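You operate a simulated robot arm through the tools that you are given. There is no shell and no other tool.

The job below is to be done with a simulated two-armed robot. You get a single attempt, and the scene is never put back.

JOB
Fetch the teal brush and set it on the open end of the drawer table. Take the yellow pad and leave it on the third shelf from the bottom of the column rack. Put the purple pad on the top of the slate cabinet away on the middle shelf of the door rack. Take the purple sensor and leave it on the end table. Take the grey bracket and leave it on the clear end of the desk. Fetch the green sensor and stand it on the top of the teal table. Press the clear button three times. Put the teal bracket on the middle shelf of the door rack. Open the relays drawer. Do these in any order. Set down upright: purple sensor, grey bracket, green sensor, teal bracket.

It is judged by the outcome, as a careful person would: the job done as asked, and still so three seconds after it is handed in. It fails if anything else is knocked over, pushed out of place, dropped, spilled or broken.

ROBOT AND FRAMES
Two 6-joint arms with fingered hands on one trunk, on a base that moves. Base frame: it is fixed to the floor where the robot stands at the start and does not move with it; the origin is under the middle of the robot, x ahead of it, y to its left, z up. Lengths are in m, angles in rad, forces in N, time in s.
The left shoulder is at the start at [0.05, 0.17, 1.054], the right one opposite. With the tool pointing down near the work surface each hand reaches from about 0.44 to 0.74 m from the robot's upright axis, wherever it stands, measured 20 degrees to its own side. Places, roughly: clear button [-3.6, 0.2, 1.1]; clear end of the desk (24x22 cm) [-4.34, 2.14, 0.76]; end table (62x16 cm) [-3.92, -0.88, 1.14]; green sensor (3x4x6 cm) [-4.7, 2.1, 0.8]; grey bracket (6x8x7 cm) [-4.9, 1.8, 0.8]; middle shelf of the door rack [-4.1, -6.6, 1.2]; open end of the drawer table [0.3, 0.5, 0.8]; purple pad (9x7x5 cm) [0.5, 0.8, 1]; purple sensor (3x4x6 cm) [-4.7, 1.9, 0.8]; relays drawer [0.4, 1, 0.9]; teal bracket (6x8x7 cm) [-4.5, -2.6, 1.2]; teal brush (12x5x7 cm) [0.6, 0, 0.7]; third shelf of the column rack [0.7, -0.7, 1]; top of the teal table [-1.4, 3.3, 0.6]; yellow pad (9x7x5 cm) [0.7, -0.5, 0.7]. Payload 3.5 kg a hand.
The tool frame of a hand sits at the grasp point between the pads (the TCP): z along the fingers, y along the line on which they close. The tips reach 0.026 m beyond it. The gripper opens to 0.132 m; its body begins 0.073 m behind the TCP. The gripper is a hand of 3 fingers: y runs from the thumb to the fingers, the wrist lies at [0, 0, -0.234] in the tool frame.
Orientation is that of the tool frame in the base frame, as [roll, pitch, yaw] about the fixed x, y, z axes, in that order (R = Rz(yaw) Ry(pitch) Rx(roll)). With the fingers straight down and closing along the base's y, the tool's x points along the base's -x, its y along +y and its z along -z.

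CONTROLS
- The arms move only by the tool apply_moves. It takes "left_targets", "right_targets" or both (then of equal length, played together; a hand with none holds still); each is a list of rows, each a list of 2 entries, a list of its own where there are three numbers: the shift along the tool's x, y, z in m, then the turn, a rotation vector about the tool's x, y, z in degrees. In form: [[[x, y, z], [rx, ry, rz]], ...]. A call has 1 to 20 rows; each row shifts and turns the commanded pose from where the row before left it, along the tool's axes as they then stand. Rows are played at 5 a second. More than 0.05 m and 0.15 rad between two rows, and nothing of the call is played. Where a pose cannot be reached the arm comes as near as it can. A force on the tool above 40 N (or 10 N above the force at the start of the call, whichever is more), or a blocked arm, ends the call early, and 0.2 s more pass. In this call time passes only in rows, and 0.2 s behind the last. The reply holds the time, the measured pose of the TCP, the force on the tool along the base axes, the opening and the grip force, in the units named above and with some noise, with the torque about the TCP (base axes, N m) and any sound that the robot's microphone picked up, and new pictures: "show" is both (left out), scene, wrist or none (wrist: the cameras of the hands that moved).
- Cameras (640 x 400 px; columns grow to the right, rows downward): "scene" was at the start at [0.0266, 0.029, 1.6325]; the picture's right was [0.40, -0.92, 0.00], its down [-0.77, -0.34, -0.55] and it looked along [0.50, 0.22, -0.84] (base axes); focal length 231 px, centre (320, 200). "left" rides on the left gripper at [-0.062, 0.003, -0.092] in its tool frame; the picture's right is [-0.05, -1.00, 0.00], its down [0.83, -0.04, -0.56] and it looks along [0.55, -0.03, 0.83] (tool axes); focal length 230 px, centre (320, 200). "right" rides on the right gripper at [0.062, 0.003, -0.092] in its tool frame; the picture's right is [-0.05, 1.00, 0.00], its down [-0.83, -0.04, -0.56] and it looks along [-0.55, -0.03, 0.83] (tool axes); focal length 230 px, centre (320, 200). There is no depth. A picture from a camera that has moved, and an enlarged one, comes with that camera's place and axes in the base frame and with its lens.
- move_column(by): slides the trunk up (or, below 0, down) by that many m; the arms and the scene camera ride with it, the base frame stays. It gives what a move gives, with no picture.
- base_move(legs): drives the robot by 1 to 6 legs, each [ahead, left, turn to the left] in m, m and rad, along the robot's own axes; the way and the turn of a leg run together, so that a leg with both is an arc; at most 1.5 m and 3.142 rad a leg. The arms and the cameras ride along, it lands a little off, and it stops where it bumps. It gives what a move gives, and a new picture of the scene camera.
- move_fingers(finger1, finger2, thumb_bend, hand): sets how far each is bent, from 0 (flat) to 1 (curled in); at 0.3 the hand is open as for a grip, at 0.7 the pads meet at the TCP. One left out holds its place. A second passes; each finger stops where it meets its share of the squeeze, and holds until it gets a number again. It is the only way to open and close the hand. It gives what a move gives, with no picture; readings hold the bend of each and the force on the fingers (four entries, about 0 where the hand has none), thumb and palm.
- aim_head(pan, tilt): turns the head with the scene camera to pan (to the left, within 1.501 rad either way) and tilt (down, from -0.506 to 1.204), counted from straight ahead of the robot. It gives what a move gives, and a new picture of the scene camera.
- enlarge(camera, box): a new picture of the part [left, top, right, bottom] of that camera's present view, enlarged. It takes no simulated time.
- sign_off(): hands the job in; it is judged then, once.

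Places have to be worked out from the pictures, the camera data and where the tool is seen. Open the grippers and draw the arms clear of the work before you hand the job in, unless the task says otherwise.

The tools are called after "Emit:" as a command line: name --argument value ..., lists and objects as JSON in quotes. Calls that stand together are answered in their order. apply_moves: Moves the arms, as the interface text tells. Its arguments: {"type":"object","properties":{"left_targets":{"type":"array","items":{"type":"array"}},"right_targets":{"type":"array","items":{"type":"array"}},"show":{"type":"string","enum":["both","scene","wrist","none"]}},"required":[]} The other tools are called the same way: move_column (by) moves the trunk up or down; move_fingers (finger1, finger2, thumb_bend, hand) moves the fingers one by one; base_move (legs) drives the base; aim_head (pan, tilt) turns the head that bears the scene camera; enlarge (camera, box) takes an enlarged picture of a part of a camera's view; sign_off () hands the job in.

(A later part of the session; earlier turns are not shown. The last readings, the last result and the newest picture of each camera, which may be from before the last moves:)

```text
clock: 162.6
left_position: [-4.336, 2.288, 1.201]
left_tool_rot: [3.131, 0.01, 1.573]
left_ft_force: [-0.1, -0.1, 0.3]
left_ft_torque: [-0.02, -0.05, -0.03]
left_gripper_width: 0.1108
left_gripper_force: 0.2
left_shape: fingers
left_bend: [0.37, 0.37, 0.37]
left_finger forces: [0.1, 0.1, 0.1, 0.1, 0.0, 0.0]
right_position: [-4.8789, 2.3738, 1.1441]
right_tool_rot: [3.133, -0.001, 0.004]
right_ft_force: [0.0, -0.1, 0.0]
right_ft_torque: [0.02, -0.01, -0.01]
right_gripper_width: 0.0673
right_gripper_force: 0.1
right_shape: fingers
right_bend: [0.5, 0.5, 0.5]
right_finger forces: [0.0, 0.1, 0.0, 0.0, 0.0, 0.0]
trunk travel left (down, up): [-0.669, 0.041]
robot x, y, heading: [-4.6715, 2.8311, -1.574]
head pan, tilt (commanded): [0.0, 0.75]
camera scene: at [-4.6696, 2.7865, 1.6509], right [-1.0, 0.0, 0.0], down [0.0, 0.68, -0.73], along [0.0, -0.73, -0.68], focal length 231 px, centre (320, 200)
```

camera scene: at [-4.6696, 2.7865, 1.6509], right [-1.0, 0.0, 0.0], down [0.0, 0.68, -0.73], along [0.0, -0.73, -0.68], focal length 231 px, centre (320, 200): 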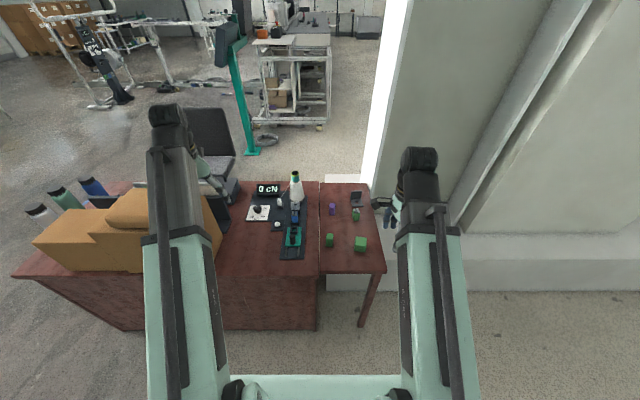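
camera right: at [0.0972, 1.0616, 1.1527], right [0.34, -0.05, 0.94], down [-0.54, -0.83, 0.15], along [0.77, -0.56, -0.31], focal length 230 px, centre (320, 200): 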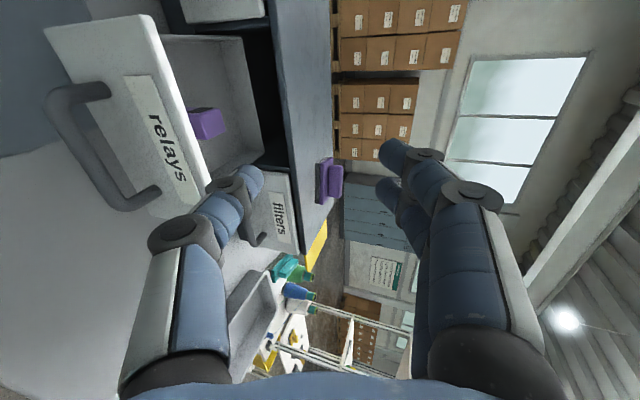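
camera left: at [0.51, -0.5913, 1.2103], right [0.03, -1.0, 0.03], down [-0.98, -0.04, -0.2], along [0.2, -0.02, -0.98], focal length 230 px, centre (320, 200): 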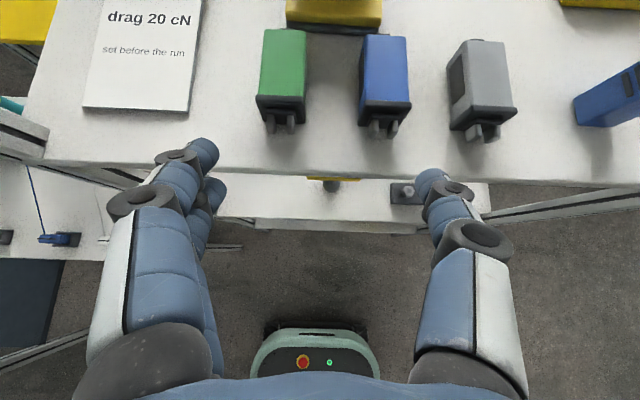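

Now the leaf is in plain view between the hands. I zoom in.

Emit:
enlarge --camera "scene" --box '[300, 170, 400, 270]'

Emit:
enlarge --camera "scene" --box '[200, 170, 330, 290]'

Emit:
enlarge --camera "right" --box '[320, 0, 640, 200]'

```text
4.00 times, centred on (350, 220) of scene
camera zoom: at [-4.6696, 2.7865, 1.6509], right [-1.0, 0.0, 0.0], down [0.0, 0.68, -0.73], along [0.0, -0.73, -0.68], focal length 923 px, centre (200, 120)
```

zoom: 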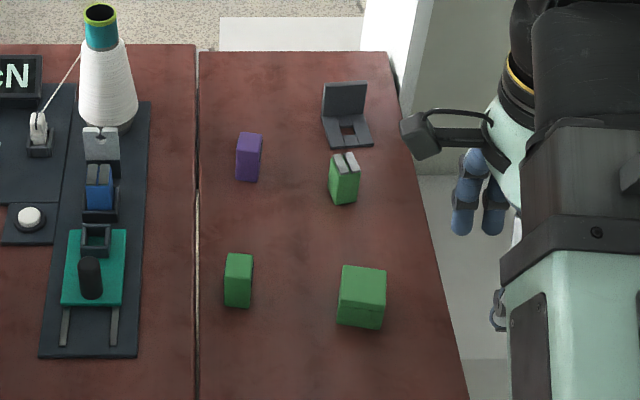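

```text
3.33 times, centred on (265, 230) of scene
camera zoom: at [-4.6696, 2.7865, 1.6509], right [-1.0, 0.0, 0.0], down [0.0, 0.68, -0.73], along [0.0, -0.73, -0.68], focal length 769 px, centre (503, 100)
```

zoom: 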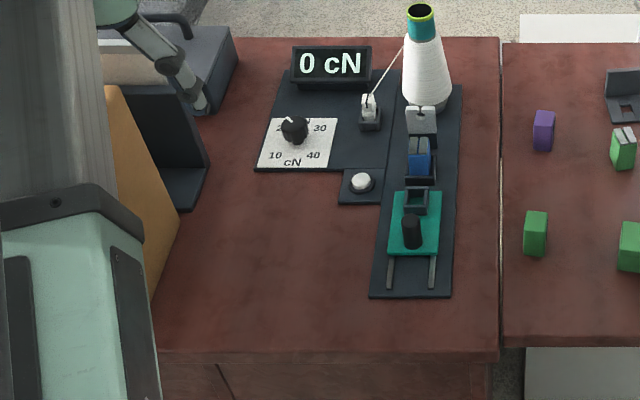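

```text
2.00 times, centred on (480, 100) of right
camera zoom: at [-4.8164, 2.3735, 1.2365], right [-0.05, -1.0, 0.01], down [-0.83, 0.05, 0.55], along [-0.55, 0.02, -0.83], focal length 460 px, centre (0, 400)
```

zoom: 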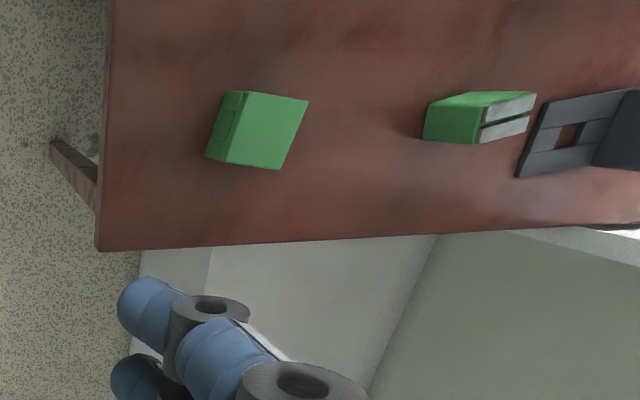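

The bracket's upright plate stands at about (-4.869, 1.831), turned ~11°, top z≈0.83; the real green sensor is the slim one at (-4.714, 2.138). I drive in to Y≈2.645 so the right hand can reach the bracket.

Emit:
base_move --legs '[[0.186, -0.03, 0.003]]'

Emit:
apply_moves --right_targets '[[[0, 0.04, 0], [0, 0, -2.7]], [[0, 0.04, 0], [0, 0, -2.7]], [[0, 0.04, 0], [0, 0, -2.7]], [[0, 0.04, 0], [0, 0, -2.6]], [[0, 0.04, 0], [0, 0, 0]], [[0, 0, 0], [0, 0, 0]]]' --show "both"

```text
clock: 164.2
left_position: [-4.3612, 2.098, 1.199]
left_tool_rot: [3.132, 0.009, 1.575]
left_ft_force: [-0.5, -0.2, 0.4]
left_ft_torque: [0.02, 0.03, 0.01]
left_gripper_width: 0.1107
left_gripper_force: 0.1
left_shape: fingers
left_bend: [0.37, 0.37, 0.37]
left_finger forces: [0.0, 0.1, 0.0, 0.0, 0.0, 0.0]
right_position: [-4.9062, 2.1823, 1.1437]
right_tool_rot: [3.134, 0.0, 0.005]
right_ft_force: [0.2, 0.5, -0.9]
right_ft_torque: [0.03, 0.04, 0.02]
right_gripper_width: 0.0672
right_gripper_force: 0.1
right_shape: fingers
right_bend: [0.5, 0.5, 0.5]
right_finger forces: [0.0, 0.1, 0.0, 0.0, 0.1, 0.0]
trunk travel left (down, up): [-0.669, 0.041]
robot x, y, heading: [-4.6977, 2.6369, -1.566]
head pan, tilt (commanded): [0.0, 0.75]
camera scene: at [-4.6975, 2.5946, 1.6509], right [-1.0, -0.01, 0.0], down [0.0, 0.68, -0.73], along [0.0, -0.73, -0.68], focal length 231 px, centre (320, 200)
```

scene: 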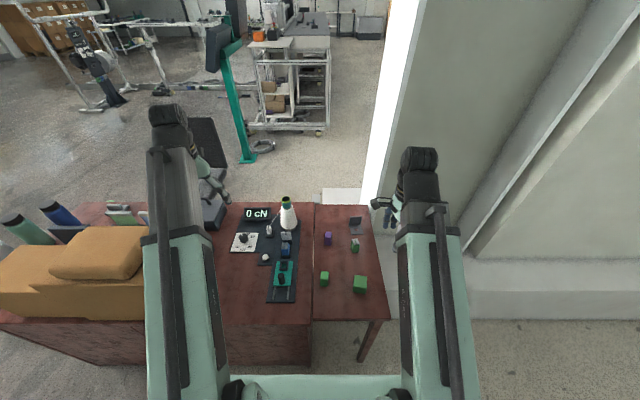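

```text
clock: 165.6
left_position: [-4.3608, 2.1005, 1.2012]
left_tool_rot: [3.133, 0.012, 1.577]
left_ft_force: [1.3, 0.6, -0.6]
left_ft_torque: [0.0, 0.02, 0.01]
left_gripper_width: 0.1109
left_gripper_force: 0.1
left_shape: fingers
left_bend: [0.37, 0.37, 0.37]
left_finger forces: [0.0, 0.0, 0.0, 0.1, 0.0, 0.0]
right_position: [-4.8858, 1.9839, 1.1486]
right_tool_rot: [3.134, 0.003, 0.193]
right_ft_force: [0.2, 0.6, -0.1]
right_ft_torque: [-0.01, -0.01, 0.0]
right_gripper_width: 0.0673
right_gripper_force: 0.0
right_shape: fingers
right_bend: [0.5, 0.5, 0.5]
right_finger forces: [0.0, 0.0, 0.0, 0.1, 0.0, 0.0]
trunk travel left (down, up): [-0.669, 0.041]
robot x, y, heading: [-4.7002, 2.639, -1.562]
head pan, tilt (commanded): [0.0, 0.75]
camera scene: at [-4.6972, 2.5971, 1.651], right [-1.0, -0.01, 0.0], down [0.0, 0.68, -0.73], along [0.0, -0.73, -0.68], focal length 231 px, centre (320, 200)
camera right: at [-4.8235, 1.9947, 1.2408], right [0.14, -0.99, 0.01], down [-0.82, -0.11, 0.56], along [-0.55, -0.09, -0.83], focal length 230 px, centre (320, 200)
```

scene: 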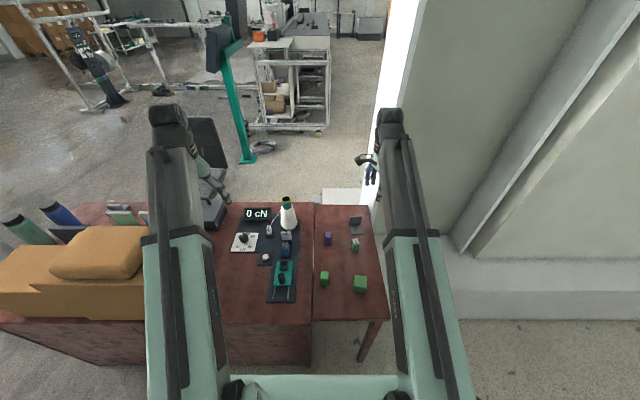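
right: 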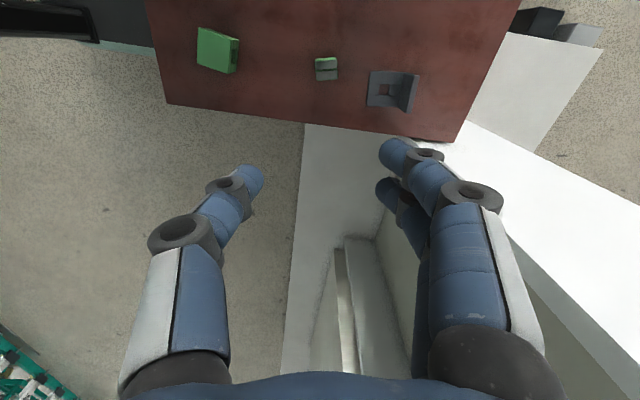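

Emit:
enlarge --camera "right" --box '[300, 30, 460, 140]'

Emit:
enlarge --camera "scene" --box '[310, 190, 400, 310]'

```text
3.64 times, centred on (380, 85) of right
camera zoom: at [-4.8235, 1.9947, 1.2408], right [0.14, -0.99, 0.01], down [-0.82, -0.11, 0.56], along [-0.55, -0.09, -0.83], focal length 837 px, centre (102, 618)
```

zoom: 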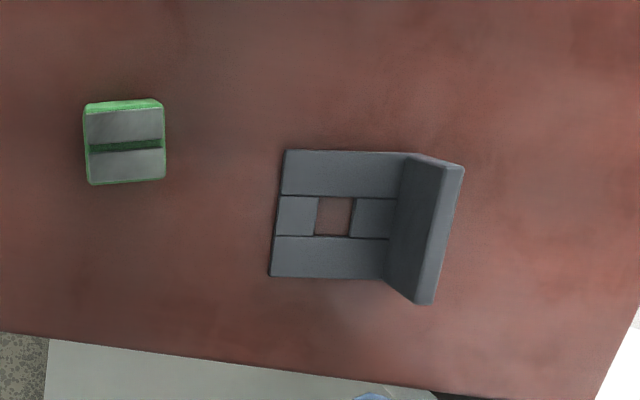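

```text
3.33 times, centred on (355, 250) of scene
camera zoom: at [-4.6972, 2.5971, 1.651], right [-1.0, -0.01, 0.0], down [0.0, 0.68, -0.73], along [0.0, -0.73, -0.68], focal length 769 px, centre (203, 33)
```

zoom: 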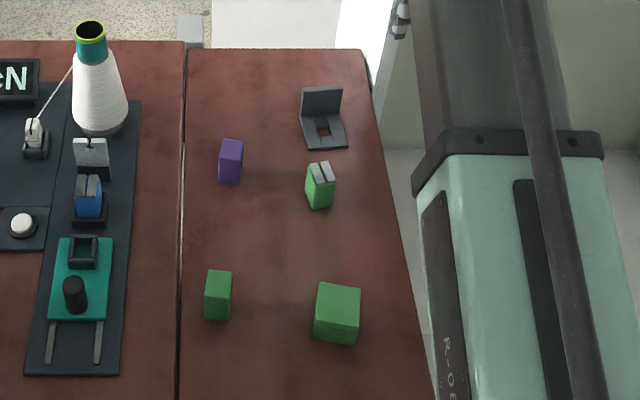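

The upright plate is centred at (-4.870, 1.829), turned 7.5°, 9 mm thick. I trim the yaw, tilt the hand 15° forward for reach, and move above it.

Emit:
apply_moves --right_targets '[[[0, 0, 0], [0, 0, 3.5]], [[0, 0, 0], [-7.5, 0, 0]], [[0, 0, 0], [-7.5, 0, 0]], [[-0.0011, 0.0376, 0.0101], [0, 0, 0]], [[-0.0011, 0.0376, 0.0101], [0, 0, 0]], [[-0.0011, 0.0376, 0.0101], [0, 0, 0]], [[-0.0011, 0.0376, 0.0101], [0, 0, 0]], [[0, -0.011, 0.0412], [0, 0, 0]], [[0, -0.011, 0.0412], [0, 0, 0]], [[0, -0.011, 0.0412], [0, 0, 0]], [[0, -0.011, 0.0412], [0, 0, 0]], [[0, -0.011, 0.0412], [0, 0, 0]], [[0, 0, 0], [0, 0, 0]]]' --show "both"

```text
clock: 168.4
left_position: [-4.3617, 2.1009, 1.2005]
left_tool_rot: [3.133, 0.011, 1.575]
left_ft_force: [-0.3, 0.0, 0.8]
left_ft_torque: [0.0, -0.03, -0.01]
left_gripper_width: 0.1109
left_gripper_force: 0.1
left_shape: fingers
left_bend: [0.37, 0.37, 0.37]
left_finger forces: [0.0, 0.0, 0.1, 0.0, 0.1, 0.1]
right_position: [-4.869, 1.8515, 0.9266]
right_tool_rot: [2.872, 0.002, 0.129]
right_ft_force: [-0.7, -0.1, -0.6]
right_ft_torque: [0.04, 0.04, 0.0]
right_gripper_width: 0.0672
right_gripper_force: 0.1
right_shape: fingers
right_bend: [0.5, 0.5, 0.5]
right_finger forces: [0.0, 0.1, 0.0, 0.0, 0.1, 0.1]
right hand out of reach, approached as far as the arm can: row 7
trunk travel left (down, up): [-0.669, 0.041]
robot x, y, heading: [-4.699, 2.6389, -1.563]
head pan, tilt (commanded): [0.0, 0.75]
camera scene: at [-4.6971, 2.5968, 1.651], right [-1.0, -0.01, 0.0], down [0.0, 0.68, -0.73], along [0.0, -0.73, -0.68], focal length 231 px, centre (320, 200)
camera right: at [-4.8098, 1.8822, 1.0167], right [0.07, -0.96, 0.27], down [-0.85, 0.08, 0.52], along [-0.53, -0.27, -0.81], focal length 230 px, centre (320, 200)
```

scene: 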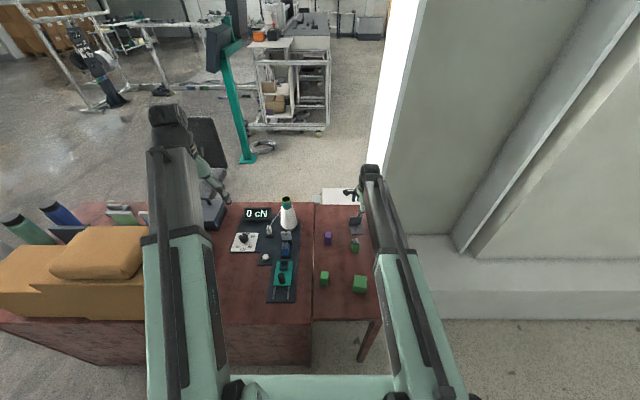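
right: 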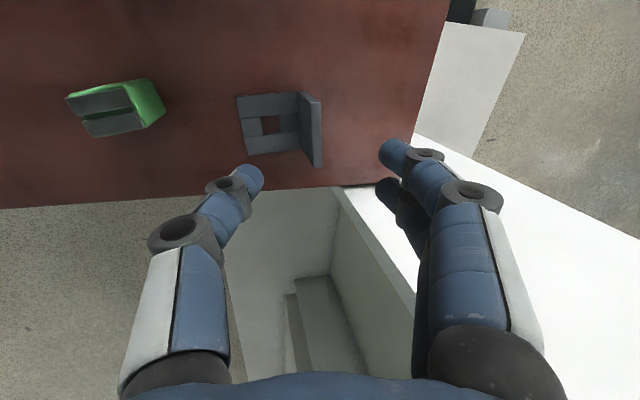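

The plate checks out at (-4.866, 1.831). I descend the last 11 cm onto it.

Emit:
apply_moves --right_targets '[[[-0.0012, -0.0025, 0.0379], [0, 0, 0]], [[-0.0012, -0.0025, 0.0379], [0, 0, 0]], [[-0.0012, -0.0025, 0.0379], [0, 0, 0]], [[0, 0, 0], [0, 0, 0]]]' --show "wrist"

```text
clock: 169.4
left_position: [-4.3615, 2.0999, 1.2]
left_tool_rot: [3.132, 0.013, 1.575]
left_ft_force: [-0.4, -0.5, -0.7]
left_ft_torque: [0.0, 0.03, 0.02]
left_gripper_width: 0.1109
left_gripper_force: 0.1
left_shape: fingers
left_bend: [0.37, 0.37, 0.37]
left_finger forces: [0.1, 0.0, 0.1, 0.0, 0.0, 0.0]
right_position: [-4.8698, 1.8437, 0.8173]
right_tool_rot: [2.868, 0.002, 0.132]
right_ft_force: [-0.7, 0.1, -0.9]
right_ft_torque: [0.02, -0.03, -0.04]
right_gripper_width: 0.0675
right_gripper_force: 0.1
right_shape: fingers
right_bend: [0.5, 0.5, 0.5]
right_finger forces: [0.0, 0.1, 0.1, 0.0, 0.0, 0.0]
right hand out of reach, approached as far as the arm can: row 3
trunk travel left (down, up): [-0.669, 0.041]
robot x, y, heading: [-4.7033, 2.6378, -1.569]
head pan, tilt (commanded): [0.0, 0.75]
camera right: at [-4.8093, 1.8752, 0.908], right [0.07, -0.96, 0.27], down [-0.85, 0.08, 0.52], along [-0.53, -0.27, -0.81], focal length 230 px, centre (320, 200)
```

right: 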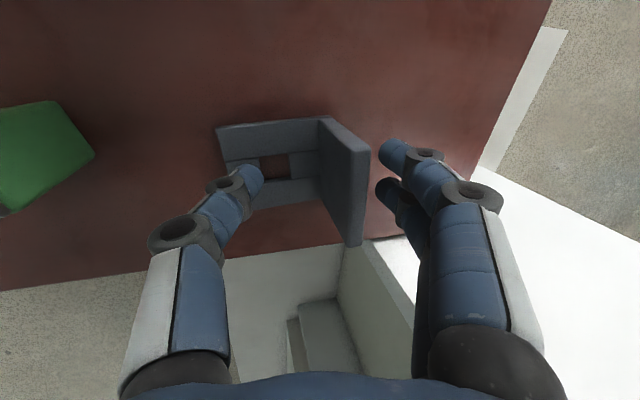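

The arm ran out of reach 1.4 cm short; the plate is between the fingers but off-centre. I tilt 5° more and creep forward 1.4 cm.

Emit:
apply_moves --right_targets '[[[0, 0, 0], [-5.0, 0, 0]], [[-0.001, 0.0067, 0.0025], [0, 0, 0]], [[-0.001, 0.0067, 0.0025], [0, 0, 0]], [[0, 0, 0], [0, 0, 0]]]' --show "wrist"

```text
clock: 170.4
left_position: [-4.3616, 2.0996, 1.2016]
left_tool_rot: [3.132, 0.012, 1.576]
left_ft_force: [-0.7, 0.2, 0.0]
left_ft_torque: [0.04, 0.0, 0.01]
left_gripper_width: 0.111
left_gripper_force: 0.0
left_shape: fingers
left_bend: [0.37, 0.37, 0.37]
left_finger forces: [0.0, 0.0, 0.0, 0.1, 0.0, 0.1]
right_position: [-4.8687, 1.8299, 0.8194]
right_tool_rot: [2.783, 0.003, 0.131]
right_ft_force: [-1.1, -0.2, -0.1]
right_ft_torque: [0.0, 0.0, 0.0]
right_gripper_width: 0.0673
right_gripper_force: 0.0
right_shape: fingers
right_bend: [0.5, 0.5, 0.5]
right_finger forces: [0.1, 0.0, 0.1, 0.0, 0.1, 0.1]
trunk travel left (down, up): [-0.669, 0.041]
robot x, y, heading: [-4.6994, 2.6392, -1.567]
head pan, tilt (commanded): [0.0, 0.75]
camera right: at [-4.8108, 1.8695, 0.9071], right [0.07, -0.93, 0.35], down [-0.85, 0.12, 0.51], along [-0.52, -0.33, -0.79], focal length 230 px, centre (320, 200)
```

right: 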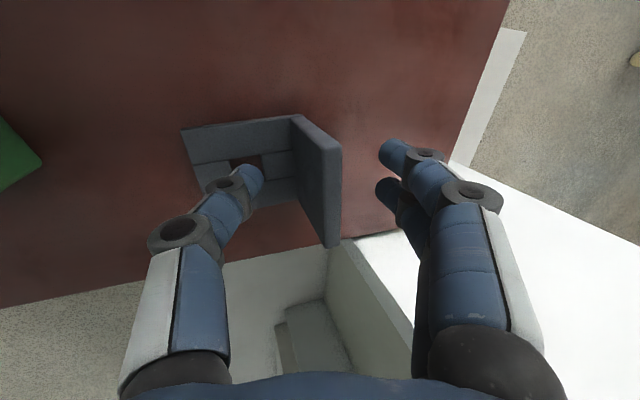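

The plate is centred at the TCP. I close the right hand on it.

Emit:
move_fingers --hand "right" --finger1 0.78 --finger2 0.78 --thumb_bend 0.78

Emit:
enlarge --camera "right" --box '[160, 60, 480, 280]'

```text
clock: 171.4
left_position: [-4.3629, 2.1007, 1.2014]
left_tool_rot: [3.133, 0.014, 1.577]
left_ft_force: [0.2, 0.1, -0.8]
left_ft_torque: [0.03, 0.02, -0.01]
left_gripper_width: 0.1108
left_gripper_force: 0.0
left_shape: fingers
left_bend: [0.37, 0.37, 0.37]
left_finger forces: [0.0, 0.0, 0.1, 0.0, 0.0, 0.0]
right_position: [-4.8696, 1.8308, 0.8202]
right_tool_rot: [2.784, 0.001, 0.131]
right_ft_force: [0.5, 1.1, 0.3]
right_ft_torque: [0.12, 0.01, 0.01]
right_gripper_width: 0.0105
right_gripper_force: 17.5
right_shape: fingers
right_bend: [0.72, 0.72, 0.7]
right_finger forces: [8.6, 8.5, 0.0, 0.1, 18.2, 0.0]
trunk travel left (down, up): [-0.669, 0.041]
robot x, y, heading: [-4.7024, 2.6379, -1.568]
head pan, tilt (commanded): [0.0, 0.75]
```

```text
1.82 times, centred on (320, 170) of right
camera zoom: at [-4.8109, 1.8696, 0.9072], right [0.07, -0.93, 0.35], down [-0.85, 0.12, 0.51], along [-0.52, -0.33, -0.79], focal length 418 px, centre (320, 254)
```

zoom: 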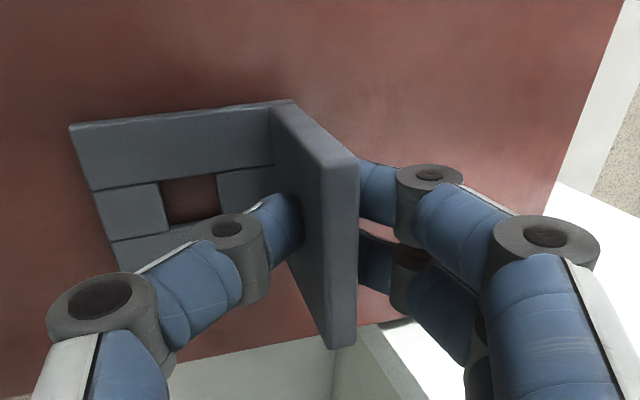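

Held firmly (17 N, ~10 mm plate). I lift it with a slight draw toward the robot.

Emit:
apply_moves --right_targets '[[[0, 0.0035, -0.0094], [0, 0, 0]], [[0, 0.007, -0.0187], [0, 0, 0]], [[0.0013, -0.0022, -0.0222], [0, 0, 0]], [[0.0026, -0.0044, -0.0444], [0, 0, 0]], [[0.0026, -0.0044, -0.0444], [0, 0, 0]], [[0.0026, -0.0044, -0.0444], [0, 0, 0]], [[0, 0, 0], [0, 0, 0]]]' --show "both"

```text
clock: 173.0
left_position: [-4.3611, 2.0995, 1.2006]
left_tool_rot: [3.132, 0.012, 1.576]
left_ft_force: [0.1, -0.1, 0.1]
left_ft_torque: [0.01, 0.0, 0.0]
left_gripper_width: 0.111
left_gripper_force: 0.1
left_shape: fingers
left_bend: [0.37, 0.37, 0.37]
left_finger forces: [0.0, 0.0, 0.0, 0.1, 0.1, 0.1]
right_position: [-4.8697, 1.9014, 0.9894]
right_tool_rot: [2.786, 0.002, 0.132]
right_ft_force: [1.0, -0.4, -2.2]
right_ft_torque: [0.03, 0.01, 0.0]
right_gripper_width: 0.0095
right_gripper_force: 15.6
right_shape: fingers
right_bend: [0.74, 0.74, 0.69]
right_finger forces: [7.6, 7.7, 0.0, 0.0, 15.9, 0.0]
trunk travel left (down, up): [-0.669, 0.041]
robot x, y, heading: [-4.6981, 2.6378, -1.565]
head pan, tilt (commanded): [0.0, 0.75]
camera scene: at [-4.6973, 2.596, 1.6509], right [-1.0, -0.01, 0.0], down [0.0, 0.68, -0.73], along [0.0, -0.73, -0.68], focal length 231 px, centre (320, 200)
camera right: at [-4.8118, 1.94, 1.0776], right [0.07, -0.93, 0.35], down [-0.85, 0.12, 0.51], along [-0.52, -0.33, -0.79], focal length 230 px, centre (320, 200)
```

scene: 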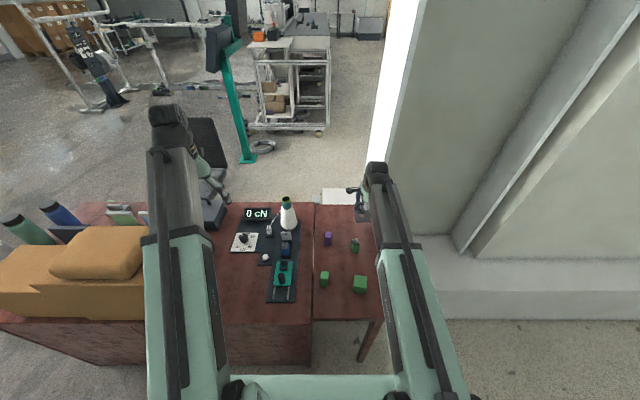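
right: 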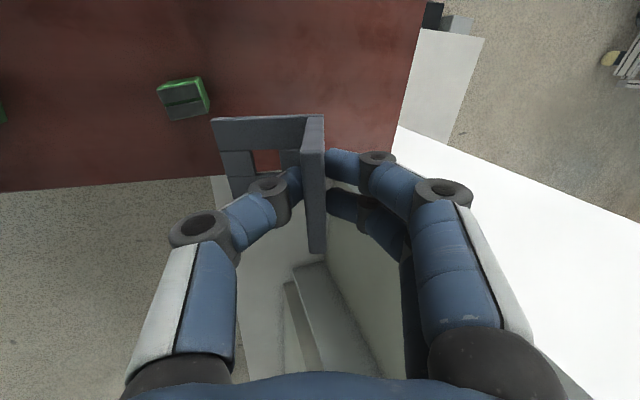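

The bracket has swung ~20° in the grip to lie along the tool axis, so it will be upright again with the hand pointing straight down. I draw it in and up, untilt the hand, and raise the trunk a little.

Emit:
apply_moves --right_targets '[[[0.0049, -0.0295, -0.0272], [0, 0, 0]], [[0.0049, -0.0295, -0.0272], [0, 0, 0]], [[0.0049, -0.0295, -0.0272], [0, 0, 0]], [[0.0049, -0.0295, -0.0272], [0, 0, 0]], [[0, 0, 0], [6.85, 0, 0]], [[0, 0, 0], [6.85, 0, 0]], [[0, 0, 0], [6.85, 0, 0]], [[0, 0, 0], [0, 0, 0]]]' --show "wrist"

Emit:
move_column --by 0.035

Emit:
base_move --legs '[[-0.18, 0, 0]]'

```text
clock: 174.8
left_position: [-4.3611, 2.0998, 1.2004]
left_tool_rot: [3.132, 0.013, 1.577]
left_ft_force: [0.0, -0.4, 0.0]
left_ft_torque: [0.03, -0.01, 0.02]
left_gripper_width: 0.111
left_gripper_force: 0.0
left_shape: fingers
left_bend: [0.37, 0.37, 0.37]
left_finger forces: [0.0, 0.1, 0.0, 0.1, 0.0, 0.1]
right_position: [-4.8691, 2.0507, 1.0516]
right_tool_rot: [-3.142, 0.002, 0.132]
right_ft_force: [0.7, -0.4, -0.9]
right_ft_torque: [-0.03, 0.0, 0.0]
right_gripper_width: 0.0093
right_gripper_force: 16.0
right_shape: fingers
right_bend: [0.74, 0.74, 0.69]
right_finger forces: [7.8, 7.8, 0.0, 0.0, 15.6, 0.0]
trunk travel left (down, up): [-0.669, 0.041]
robot x, y, heading: [-4.6967, 2.6385, -1.564]
head pan, tilt (commanded): [0.0, 0.75]
camera right: at [-4.8063, 2.0565, 1.1437], right [0.08, -1.0, 0.0], down [-0.83, -0.07, 0.56], along [-0.56, -0.04, -0.83], focal length 230 px, centre (320, 200)
```

right: 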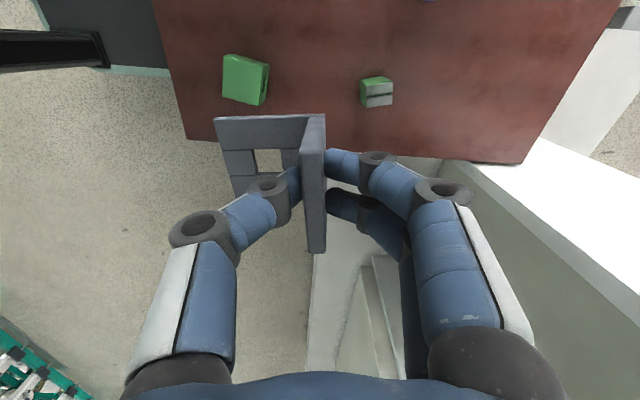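

```text
clock: 175.6
left_position: [-4.3606, 2.0992, 1.2352]
left_tool_rot: [3.134, 0.012, 1.575]
left_ft_force: [0.5, -0.6, -0.3]
left_ft_torque: [0.01, -0.01, -0.01]
left_gripper_width: 0.1112
left_gripper_force: 0.0
left_shape: fingers
left_bend: [0.37, 0.37, 0.37]
left_finger forces: [0.0, 0.0, 0.0, 0.1, 0.0, 0.1]
right_position: [-4.8695, 2.0492, 1.0864]
right_tool_rot: [-3.14, 0.0, 0.129]
right_ft_force: [0.9, -0.2, -1.5]
right_ft_torque: [0.01, -0.03, 0.0]
right_gripper_width: 0.0093
right_gripper_force: 15.4
right_shape: fingers
right_bend: [0.74, 0.74, 0.69]
right_finger forces: [7.9, 7.7, 0.0, 0.0, 15.7, 0.1]
trunk travel left (down, up): [-0.704, 0.006]
robot x, y, heading: [-4.702, 2.6378, -1.567]
head pan, tilt (commanded): [0.0, 0.75]
```

```text
clock: 177.1
left_position: [-4.3638, 2.2844, 1.2367]
left_tool_rot: [3.133, 0.012, 1.574]
left_ft_force: [-0.7, 0.7, 0.2]
left_ft_torque: [-0.02, -0.01, 0.02]
left_gripper_width: 0.1112
left_gripper_force: 0.1
left_shape: fingers
left_bend: [0.37, 0.37, 0.37]
left_finger forces: [0.0, 0.0, 0.0, 0.1, 0.1, 0.1]
right_position: [-4.8702, 2.2337, 1.0858]
right_tool_rot: [3.141, 0.002, 0.129]
right_ft_force: [-0.1, 1.1, -1.3]
right_ft_torque: [-0.06, -0.02, -0.04]
right_gripper_width: 0.0093
right_gripper_force: 15.4
right_shape: fingers
right_bend: [0.74, 0.74, 0.69]
right_finger forces: [7.9, 7.8, 0.1, 0.0, 15.8, 0.1]
trunk travel left (down, up): [-0.704, 0.006]
robot x, y, heading: [-4.7018, 2.8207, -1.569]
head pan, tilt (commanded): [0.0, 0.75]
camera scene: at [-4.6981, 2.7807, 1.686], right [-1.0, 0.0, 0.0], down [0.0, 0.68, -0.73], along [0.0, -0.73, -0.68], focal length 231 px, centre (320, 200)
```

scene: 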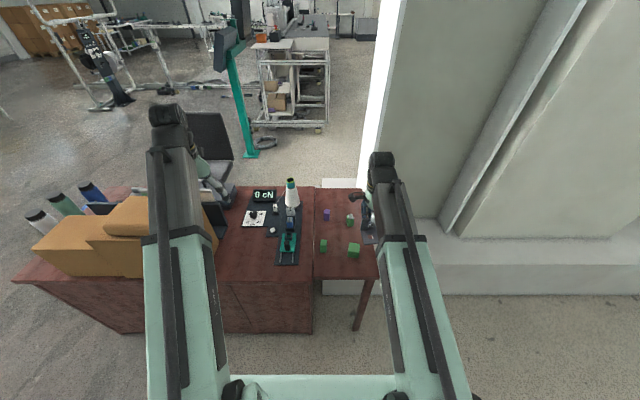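

The bracket now hangs square to the hand. I shift the base 0.54 m east so the right hand faces the clear spot.

Emit:
base_move --legs '[[0, 0.54, 0]]'

Emit:
enlarge --camera "scene" --box '[260, 160, 460, 300]'

Emit:
enlarge --camera "right" --box '[200, 0, 600, 260]'

```text
clock: 180.2
left_position: [-3.8294, 2.2768, 1.2351]
left_tool_rot: [3.135, 0.014, 1.563]
left_ft_force: [0.7, -0.3, 0.6]
left_ft_torque: [0.02, 0.01, 0.01]
left_gripper_width: 0.1109
left_gripper_force: 0.1
left_shape: fingers
left_bend: [0.37, 0.37, 0.37]
left_finger forces: [0.0, 0.0, 0.1, 0.1, 0.1, 0.0]
right_position: [-4.3376, 2.2329, 1.0867]
right_tool_rot: [-3.14, 0.002, 0.116]
right_ft_force: [0.3, 0.3, -1.4]
right_ft_torque: [-0.01, 0.03, 0.01]
right_gripper_width: 0.0095
right_gripper_force: 16.2
right_shape: fingers
right_bend: [0.74, 0.74, 0.69]
right_finger forces: [7.9, 7.8, 0.1, 0.0, 15.6, 0.0]
trunk travel left (down, up): [-0.704, 0.006]
robot x, y, heading: [-4.1621, 2.8228, -1.578]
head pan, tilt (commanded): [0.0, 0.75]
camera scene: at [-4.1586, 2.7773, 1.686], right [-1.0, 0.01, 0.0], down [0.01, 0.68, -0.73], along [-0.01, -0.73, -0.68], focal length 231 px, centre (320, 200)
```

scene: 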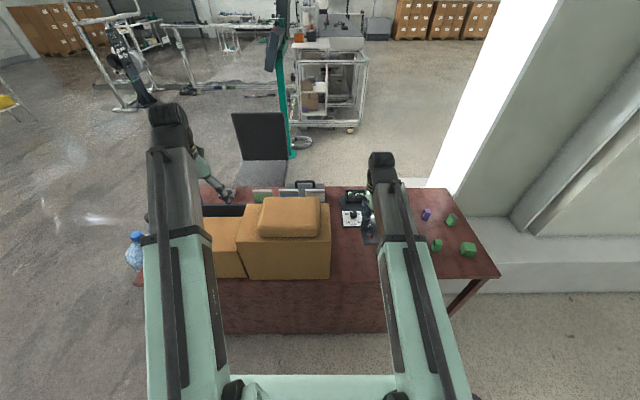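

```text
2.86 times, centred on (360, 230) of scene
camera zoom: at [-4.1586, 2.7773, 1.686], right [-1.0, 0.01, 0.0], down [0.01, 0.68, -0.73], along [-0.01, -0.73, -0.68], focal length 659 px, centre (206, 114)
```

zoom: 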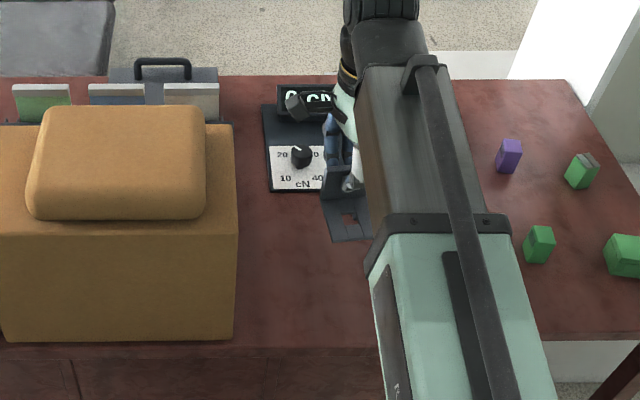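

```text
1.54 times, centred on (400, 130) of right
camera zoom: at [-4.2755, 2.2385, 1.1785], right [0.07, -1.0, 0.0], down [-0.83, -0.05, 0.56], along [-0.56, -0.04, -0.83], focal length 354 px, centre (197, 308)
```

zoom: 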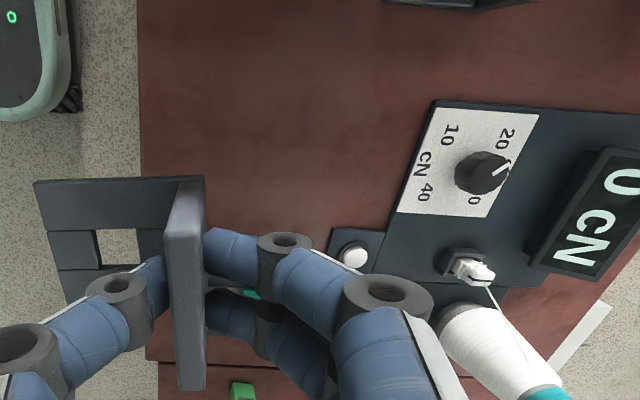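

The clear area measures x≈-4.48…-4.20, y≈2.07…2.29. I carry the bracket over its middle and lower to just above the desk.

Emit:
apply_moves --right_targets '[[[-0.0052, 0.0373, 0], [0, 0, 0]], [[-0.0052, 0.0373, 0], [0, 0, 0]], [[-0.0052, 0.0373, 0], [0, 0, 0]], [[0, 0, 0.045], [0, 0, 0]], [[0, 0, 0.045], [0, 0, 0]], [[0, 0, 0.045], [0, 0, 0]], [[0, 0, 0.045], [0, 0, 0]], [[0, 0, 0.045], [0, 0, 0]], [[0, 0, 0], [0, 0, 0]]]' --show "both"

```text
clock: 182.2
left_position: [-3.8314, 2.2775, 1.2356]
left_tool_rot: [3.133, 0.012, 1.562]
left_ft_force: [0.0, 0.5, 0.6]
left_ft_torque: [0.0, -0.01, -0.01]
left_gripper_width: 0.1113
left_gripper_force: 0.0
left_shape: fingers
left_bend: [0.37, 0.37, 0.37]
left_finger forces: [0.0, 0.1, 0.1, 0.1, 0.0, 0.0]
right_position: [-4.341, 2.1211, 0.8612]
right_tool_rot: [-3.141, 0.001, 0.117]
right_ft_force: [0.3, -0.9, -1.7]
right_ft_torque: [-0.04, 0.01, 0.02]
right_gripper_width: 0.0094
right_gripper_force: 15.6
right_shape: fingers
right_bend: [0.74, 0.74, 0.69]
right_finger forces: [7.8, 7.7, 0.0, 0.0, 15.6, 0.0]
trunk travel left (down, up): [-0.704, 0.006]
robot x, y, heading: [-4.1647, 2.8206, -1.58]
head pan, tilt (commanded): [0.0, 0.75]
camera scene: at [-4.1597, 2.7775, 1.686], right [-1.0, 0.01, 0.0], down [0.01, 0.68, -0.73], along [-0.01, -0.73, -0.68], focal length 231 px, centre (320, 200)
camera right: at [-4.2788, 2.1268, 0.9538], right [0.07, -1.0, 0.0], down [-0.83, -0.05, 0.56], along [-0.56, -0.04, -0.83], focal length 230 px, centre (320, 200)
```

scene: 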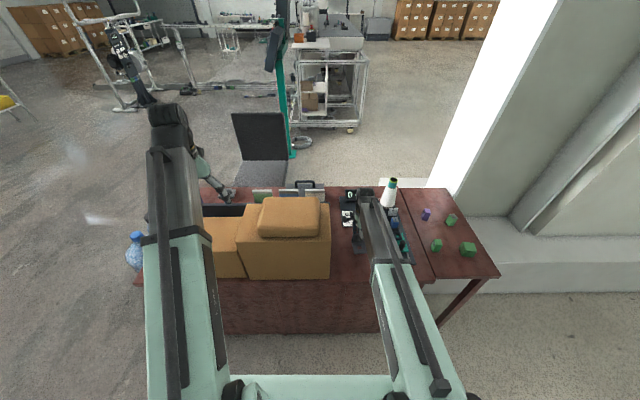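
right: 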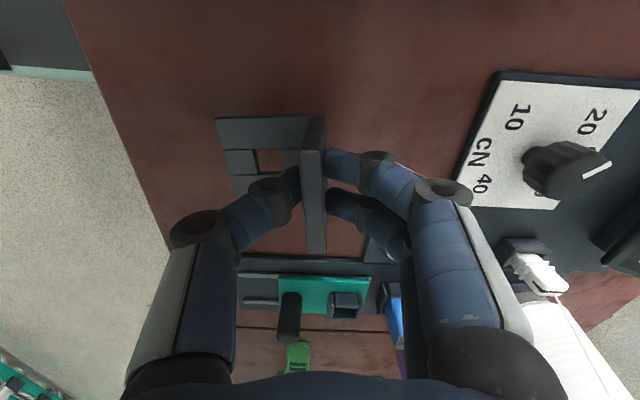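

Bracket is ~4 cm above the bare desk, well clear of the gauge. I lower in small steps until it touches.

Emit:
apply_moves --right_targets '[[[0, 0, 0.02], [0, 0, 0]], [[0, 0, 0.012], [0, 0, 0]], [[0, 0, 0.004], [0, 0, 0]], [[0, 0, 0.003], [0, 0, 0]]]' --show "wrist"

```text
clock: 183.2
left_position: [-3.8293, 2.2759, 1.2345]
left_tool_rot: [3.133, 0.011, 1.561]
left_ft_force: [-0.2, -0.4, 0.5]
left_ft_torque: [0.0, 0.0, 0.0]
left_gripper_width: 0.1109
left_gripper_force: 0.0
left_shape: fingers
left_bend: [0.37, 0.37, 0.37]
left_finger forces: [0.0, 0.1, 0.0, 0.1, 0.0, 0.1]
right_position: [-4.3417, 2.1203, 0.8226]
right_tool_rot: [3.141, 0.002, 0.117]
right_ft_force: [0.7, 0.5, -1.7]
right_ft_torque: [0.02, 0.0, 0.02]
right_gripper_width: 0.0095
right_gripper_force: 15.4
right_shape: fingers
right_bend: [0.74, 0.74, 0.69]
right_finger forces: [7.9, 7.7, 0.0, 0.1, 15.4, 0.1]
trunk travel left (down, up): [-0.704, 0.006]
robot x, y, heading: [-4.1626, 2.8198, -1.576]
head pan, tilt (commanded): [0.0, 0.75]
camera right: at [-4.2794, 2.1263, 0.9145], right [0.07, -1.0, 0.0], down [-0.83, -0.05, 0.56], along [-0.56, -0.04, -0.83], focal length 230 px, centre (320, 200)
```

right: 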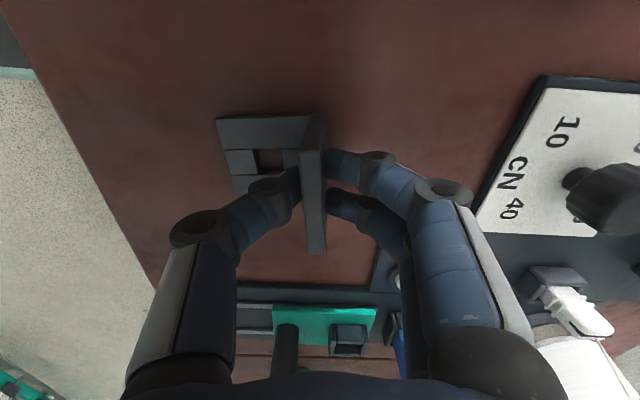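

No contact yet at 0.8226; I continue in 3 mm steps.

Emit:
apply_moves --right_targets '[[[0, 0, 0.003], [0, 0, 0]], [[0, 0, 0.003], [0, 0, 0]], [[0, 0, 0], [0, 0, 0]]]' --show "none"

```text
clock: 184.0
left_position: [-3.8308, 2.2776, 1.2366]
left_tool_rot: [3.134, 0.012, 1.561]
left_ft_force: [1.1, 0.0, -0.1]
left_ft_torque: [-0.02, 0.0, 0.0]
left_gripper_width: 0.111
left_gripper_force: 0.0
left_shape: fingers
left_bend: [0.37, 0.37, 0.37]
left_finger forces: [0.1, 0.0, 0.1, 0.0, 0.0, 0.1]
right_position: [-4.3426, 2.12, 0.8162]
right_tool_rot: [-3.141, 0.0, 0.117]
right_ft_force: [-0.5, -1.5, 3.7]
right_ft_torque: [0.04, 0.04, 0.01]
right_gripper_width: 0.0097
right_gripper_force: 16.3
right_shape: fingers
right_bend: [0.74, 0.74, 0.69]
right_finger forces: [8.5, 8.8, 0.0, 0.0, 16.2, 0.0]
trunk travel left (down, up): [-0.704, 0.006]
robot x, y, heading: [-4.1611, 2.8157, -1.586]
head pan, tilt (commanded): [0.0, 0.75]
```

Contact felt (+3.7 N). I open the hand to release the bracket.

Emit:
move_fingers --hand "right" --finger1 0.6 --finger2 0.6 --thumb_bend 0.6

Emit:
enlarge --camera "right" --box '[160, 60, 480, 280]'

```text
clock: 185.0
left_position: [-3.8315, 2.2761, 1.2352]
left_tool_rot: [3.132, 0.012, 1.563]
left_ft_force: [0.6, 0.3, 0.0]
left_ft_torque: [0.0, -0.01, -0.01]
left_gripper_width: 0.1111
left_gripper_force: 0.1
left_shape: fingers
left_bend: [0.37, 0.37, 0.37]
left_finger forces: [0.0, 0.1, 0.0, 0.0, 0.0, 0.0]
right_position: [-4.3415, 2.1208, 0.8158]
right_tool_rot: [-3.142, 0.001, 0.117]
right_ft_force: [0.6, 0.6, -0.6]
right_ft_torque: [0.02, 0.01, 0.01]
right_gripper_width: 0.0344
right_gripper_force: 0.1
right_shape: fingers
right_bend: [0.6, 0.6, 0.6]
right_finger forces: [0.1, 0.0, 0.1, 0.0, 0.1, 0.1]
trunk travel left (down, up): [-0.704, 0.006]
robot x, y, heading: [-4.1601, 2.8186, -1.58]
head pan, tilt (commanded): [0.0, 0.75]
```

```text
1.82 times, centred on (320, 170) of right
camera zoom: at [-4.2788, 2.126, 0.9086], right [0.07, -1.0, 0.0], down [-0.83, -0.05, 0.56], along [-0.56, -0.04, -0.83], focal length 418 px, centre (320, 254)
```

zoom: 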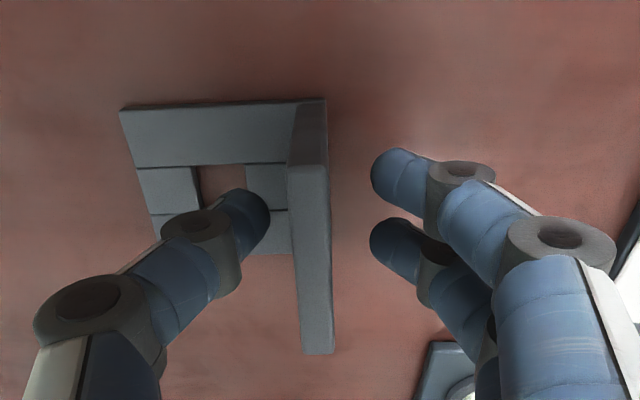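

The bracket stands on its base, upright. I raise the hand straight up.

Emit:
apply_moves --right_targets '[[[0, 0, -0.03], [0, 0, 0]], [[0, 0, -0.045], [0, 0, 0]], [[0, 0, -0.045], [0, 0, 0]], [[0, 0, -0.045], [0, 0, 0]], [[0, 0, -0.045], [0, 0, 0]], [[0, 0, -0.045], [0, 0, 0]], [[0, 0, 0], [0, 0, 0]]]' --show "both"

```text
clock: 186.6
left_position: [-3.83, 2.276, 1.2349]
left_tool_rot: [3.132, 0.011, 1.563]
left_ft_force: [-0.3, -0.5, -0.1]
left_ft_torque: [-0.02, 0.01, 0.01]
left_gripper_width: 0.1109
left_gripper_force: 0.0
left_shape: fingers
left_bend: [0.37, 0.37, 0.37]
left_finger forces: [0.0, 0.1, 0.0, 0.1, 0.0, 0.0]
right_position: [-4.341, 2.1194, 1.0706]
right_tool_rot: [3.141, 0.001, 0.118]
right_ft_force: [0.1, 0.3, -0.6]
right_ft_torque: [-0.01, -0.01, 0.01]
right_gripper_width: 0.0344
right_gripper_force: 0.0
right_shape: fingers
right_bend: [0.6, 0.6, 0.6]
right_finger forces: [0.0, 0.0, 0.1, 0.1, 0.1, 0.0]
trunk travel left (down, up): [-0.704, 0.006]
robot x, y, heading: [-4.1594, 2.8162, -1.575]
head pan, tilt (commanded): [0.0, 0.75]
camera scene: at [-4.1598, 2.7772, 1.6859], right [-1.0, 0.01, 0.0], down [0.01, 0.68, -0.73], along [-0.01, -0.73, -0.68], focal length 231 px, centre (320, 200)
camera right: at [-4.2785, 2.125, 1.1628], right [0.07, -1.0, 0.0], down [-0.83, -0.05, 0.56], along [-0.56, -0.04, -0.83], focal length 230 px, centre (320, 200)
```

scene: 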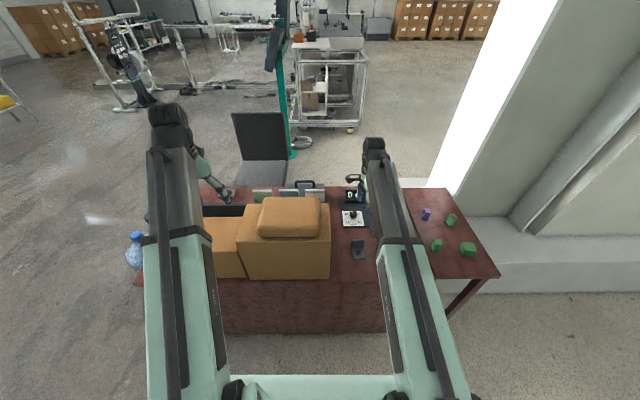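
right: 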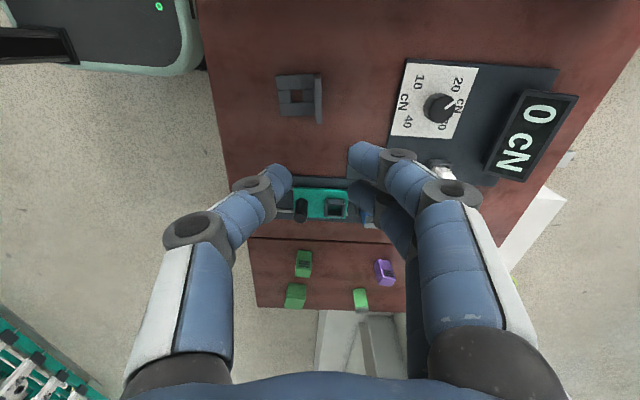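

Grey bracket is done. Next I fetch the green sensor with the left hand: back off, shift west and narrow the left hand.

Emit:
base_move --legs '[[-0.15, 0, 0], [0, -0.7, 0.003]]'

Emit:
move_fingers --hand "left" --finger1 0.46 --finger2 0.46 --thumb_bend 0.46

Emit:
enlarge --camera "left" --box '[0, 0, 640, 400]'

```text
clock: 191.4
left_position: [-4.5368, 2.4321, 1.2355]
left_tool_rot: [3.133, 0.012, 1.561]
left_ft_force: [-0.5, -0.1, -0.4]
left_ft_torque: [-0.01, -0.02, 0.02]
left_gripper_width: 0.1109
left_gripper_force: 0.0
left_shape: fingers
left_bend: [0.37, 0.37, 0.37]
left_finger forces: [0.0, 0.0, 0.1, 0.1, 0.1, 0.0]
right_position: [-5.0485, 2.2768, 1.0694]
right_tool_rot: [-3.14, 0.002, 0.116]
right_ft_force: [0.0, -0.6, 0.5]
right_ft_torque: [0.02, -0.05, 0.01]
right_gripper_width: 0.0342
right_gripper_force: 0.1
right_shape: fingers
right_bend: [0.6, 0.6, 0.6]
right_finger forces: [0.0, 0.0, 0.1, 0.0, 0.2, 0.0]
trunk travel left (down, up): [-0.704, 0.006]
robot x, y, heading: [-4.8629, 2.9761, -1.583]
head pan, tilt (commanded): [0.0, 0.75]
camera scene: at [-4.8653, 2.9342, 1.686], right [-1.0, 0.01, 0.0], down [0.01, 0.68, -0.73], along [-0.01, -0.73, -0.68], focal length 231 px, centre (320, 200)
```

scene: 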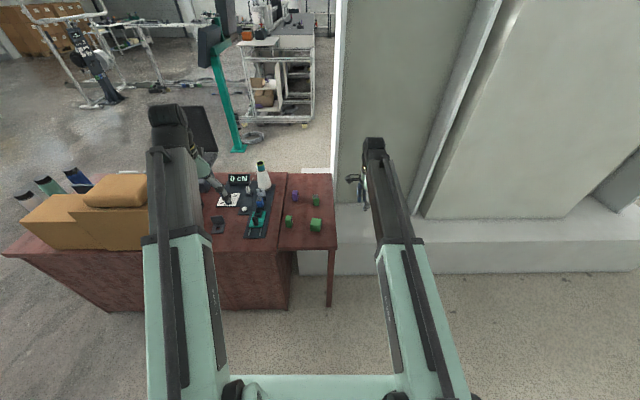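

```text
clock: 192.4
left_position: [-4.537, 2.4331, 1.2359]
left_tool_rot: [3.132, 0.012, 1.56]
left_ft_force: [-0.3, 0.5, 0.7]
left_ft_torque: [0.0, 0.01, 0.01]
left_gripper_width: 0.082
left_gripper_force: 0.0
left_shape: fingers
left_bend: [0.46, 0.46, 0.46]
left_finger forces: [0.0, 0.0, 0.0, 0.1, 0.1, 0.0]
right_position: [-5.0467, 2.2762, 1.0702]
right_tool_rot: [-3.139, 0.001, 0.116]
right_ft_force: [1.0, -0.1, -1.0]
right_ft_torque: [-0.02, 0.0, 0.03]
right_gripper_width: 0.0345
right_gripper_force: 0.1
right_shape: fingers
right_bend: [0.6, 0.6, 0.6]
right_finger forces: [0.0, 0.1, 0.1, 0.1, 0.0, 0.0]
trunk travel left (down, up): [-0.704, 0.006]
robot x, y, heading: [-4.866, 2.977, -1.585]
head pan, tilt (commanded): [0.0, 0.75]
```

```text
1.00 times, centred on (320, 200) of left (not enlarged: the box is as wide or as high as the picture)
camera zoom: at [-4.533, 2.3724, 1.3283], right [-1.0, -0.04, -0.01], down [-0.04, 0.84, 0.55], along [-0.02, 0.54, -0.84], focal length 230 px, centre (320, 200)
```

zoom: 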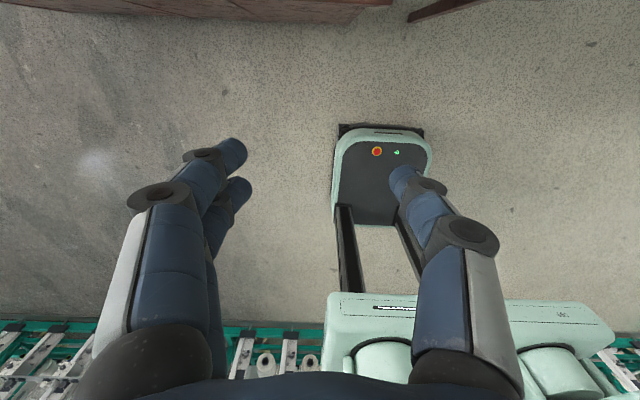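

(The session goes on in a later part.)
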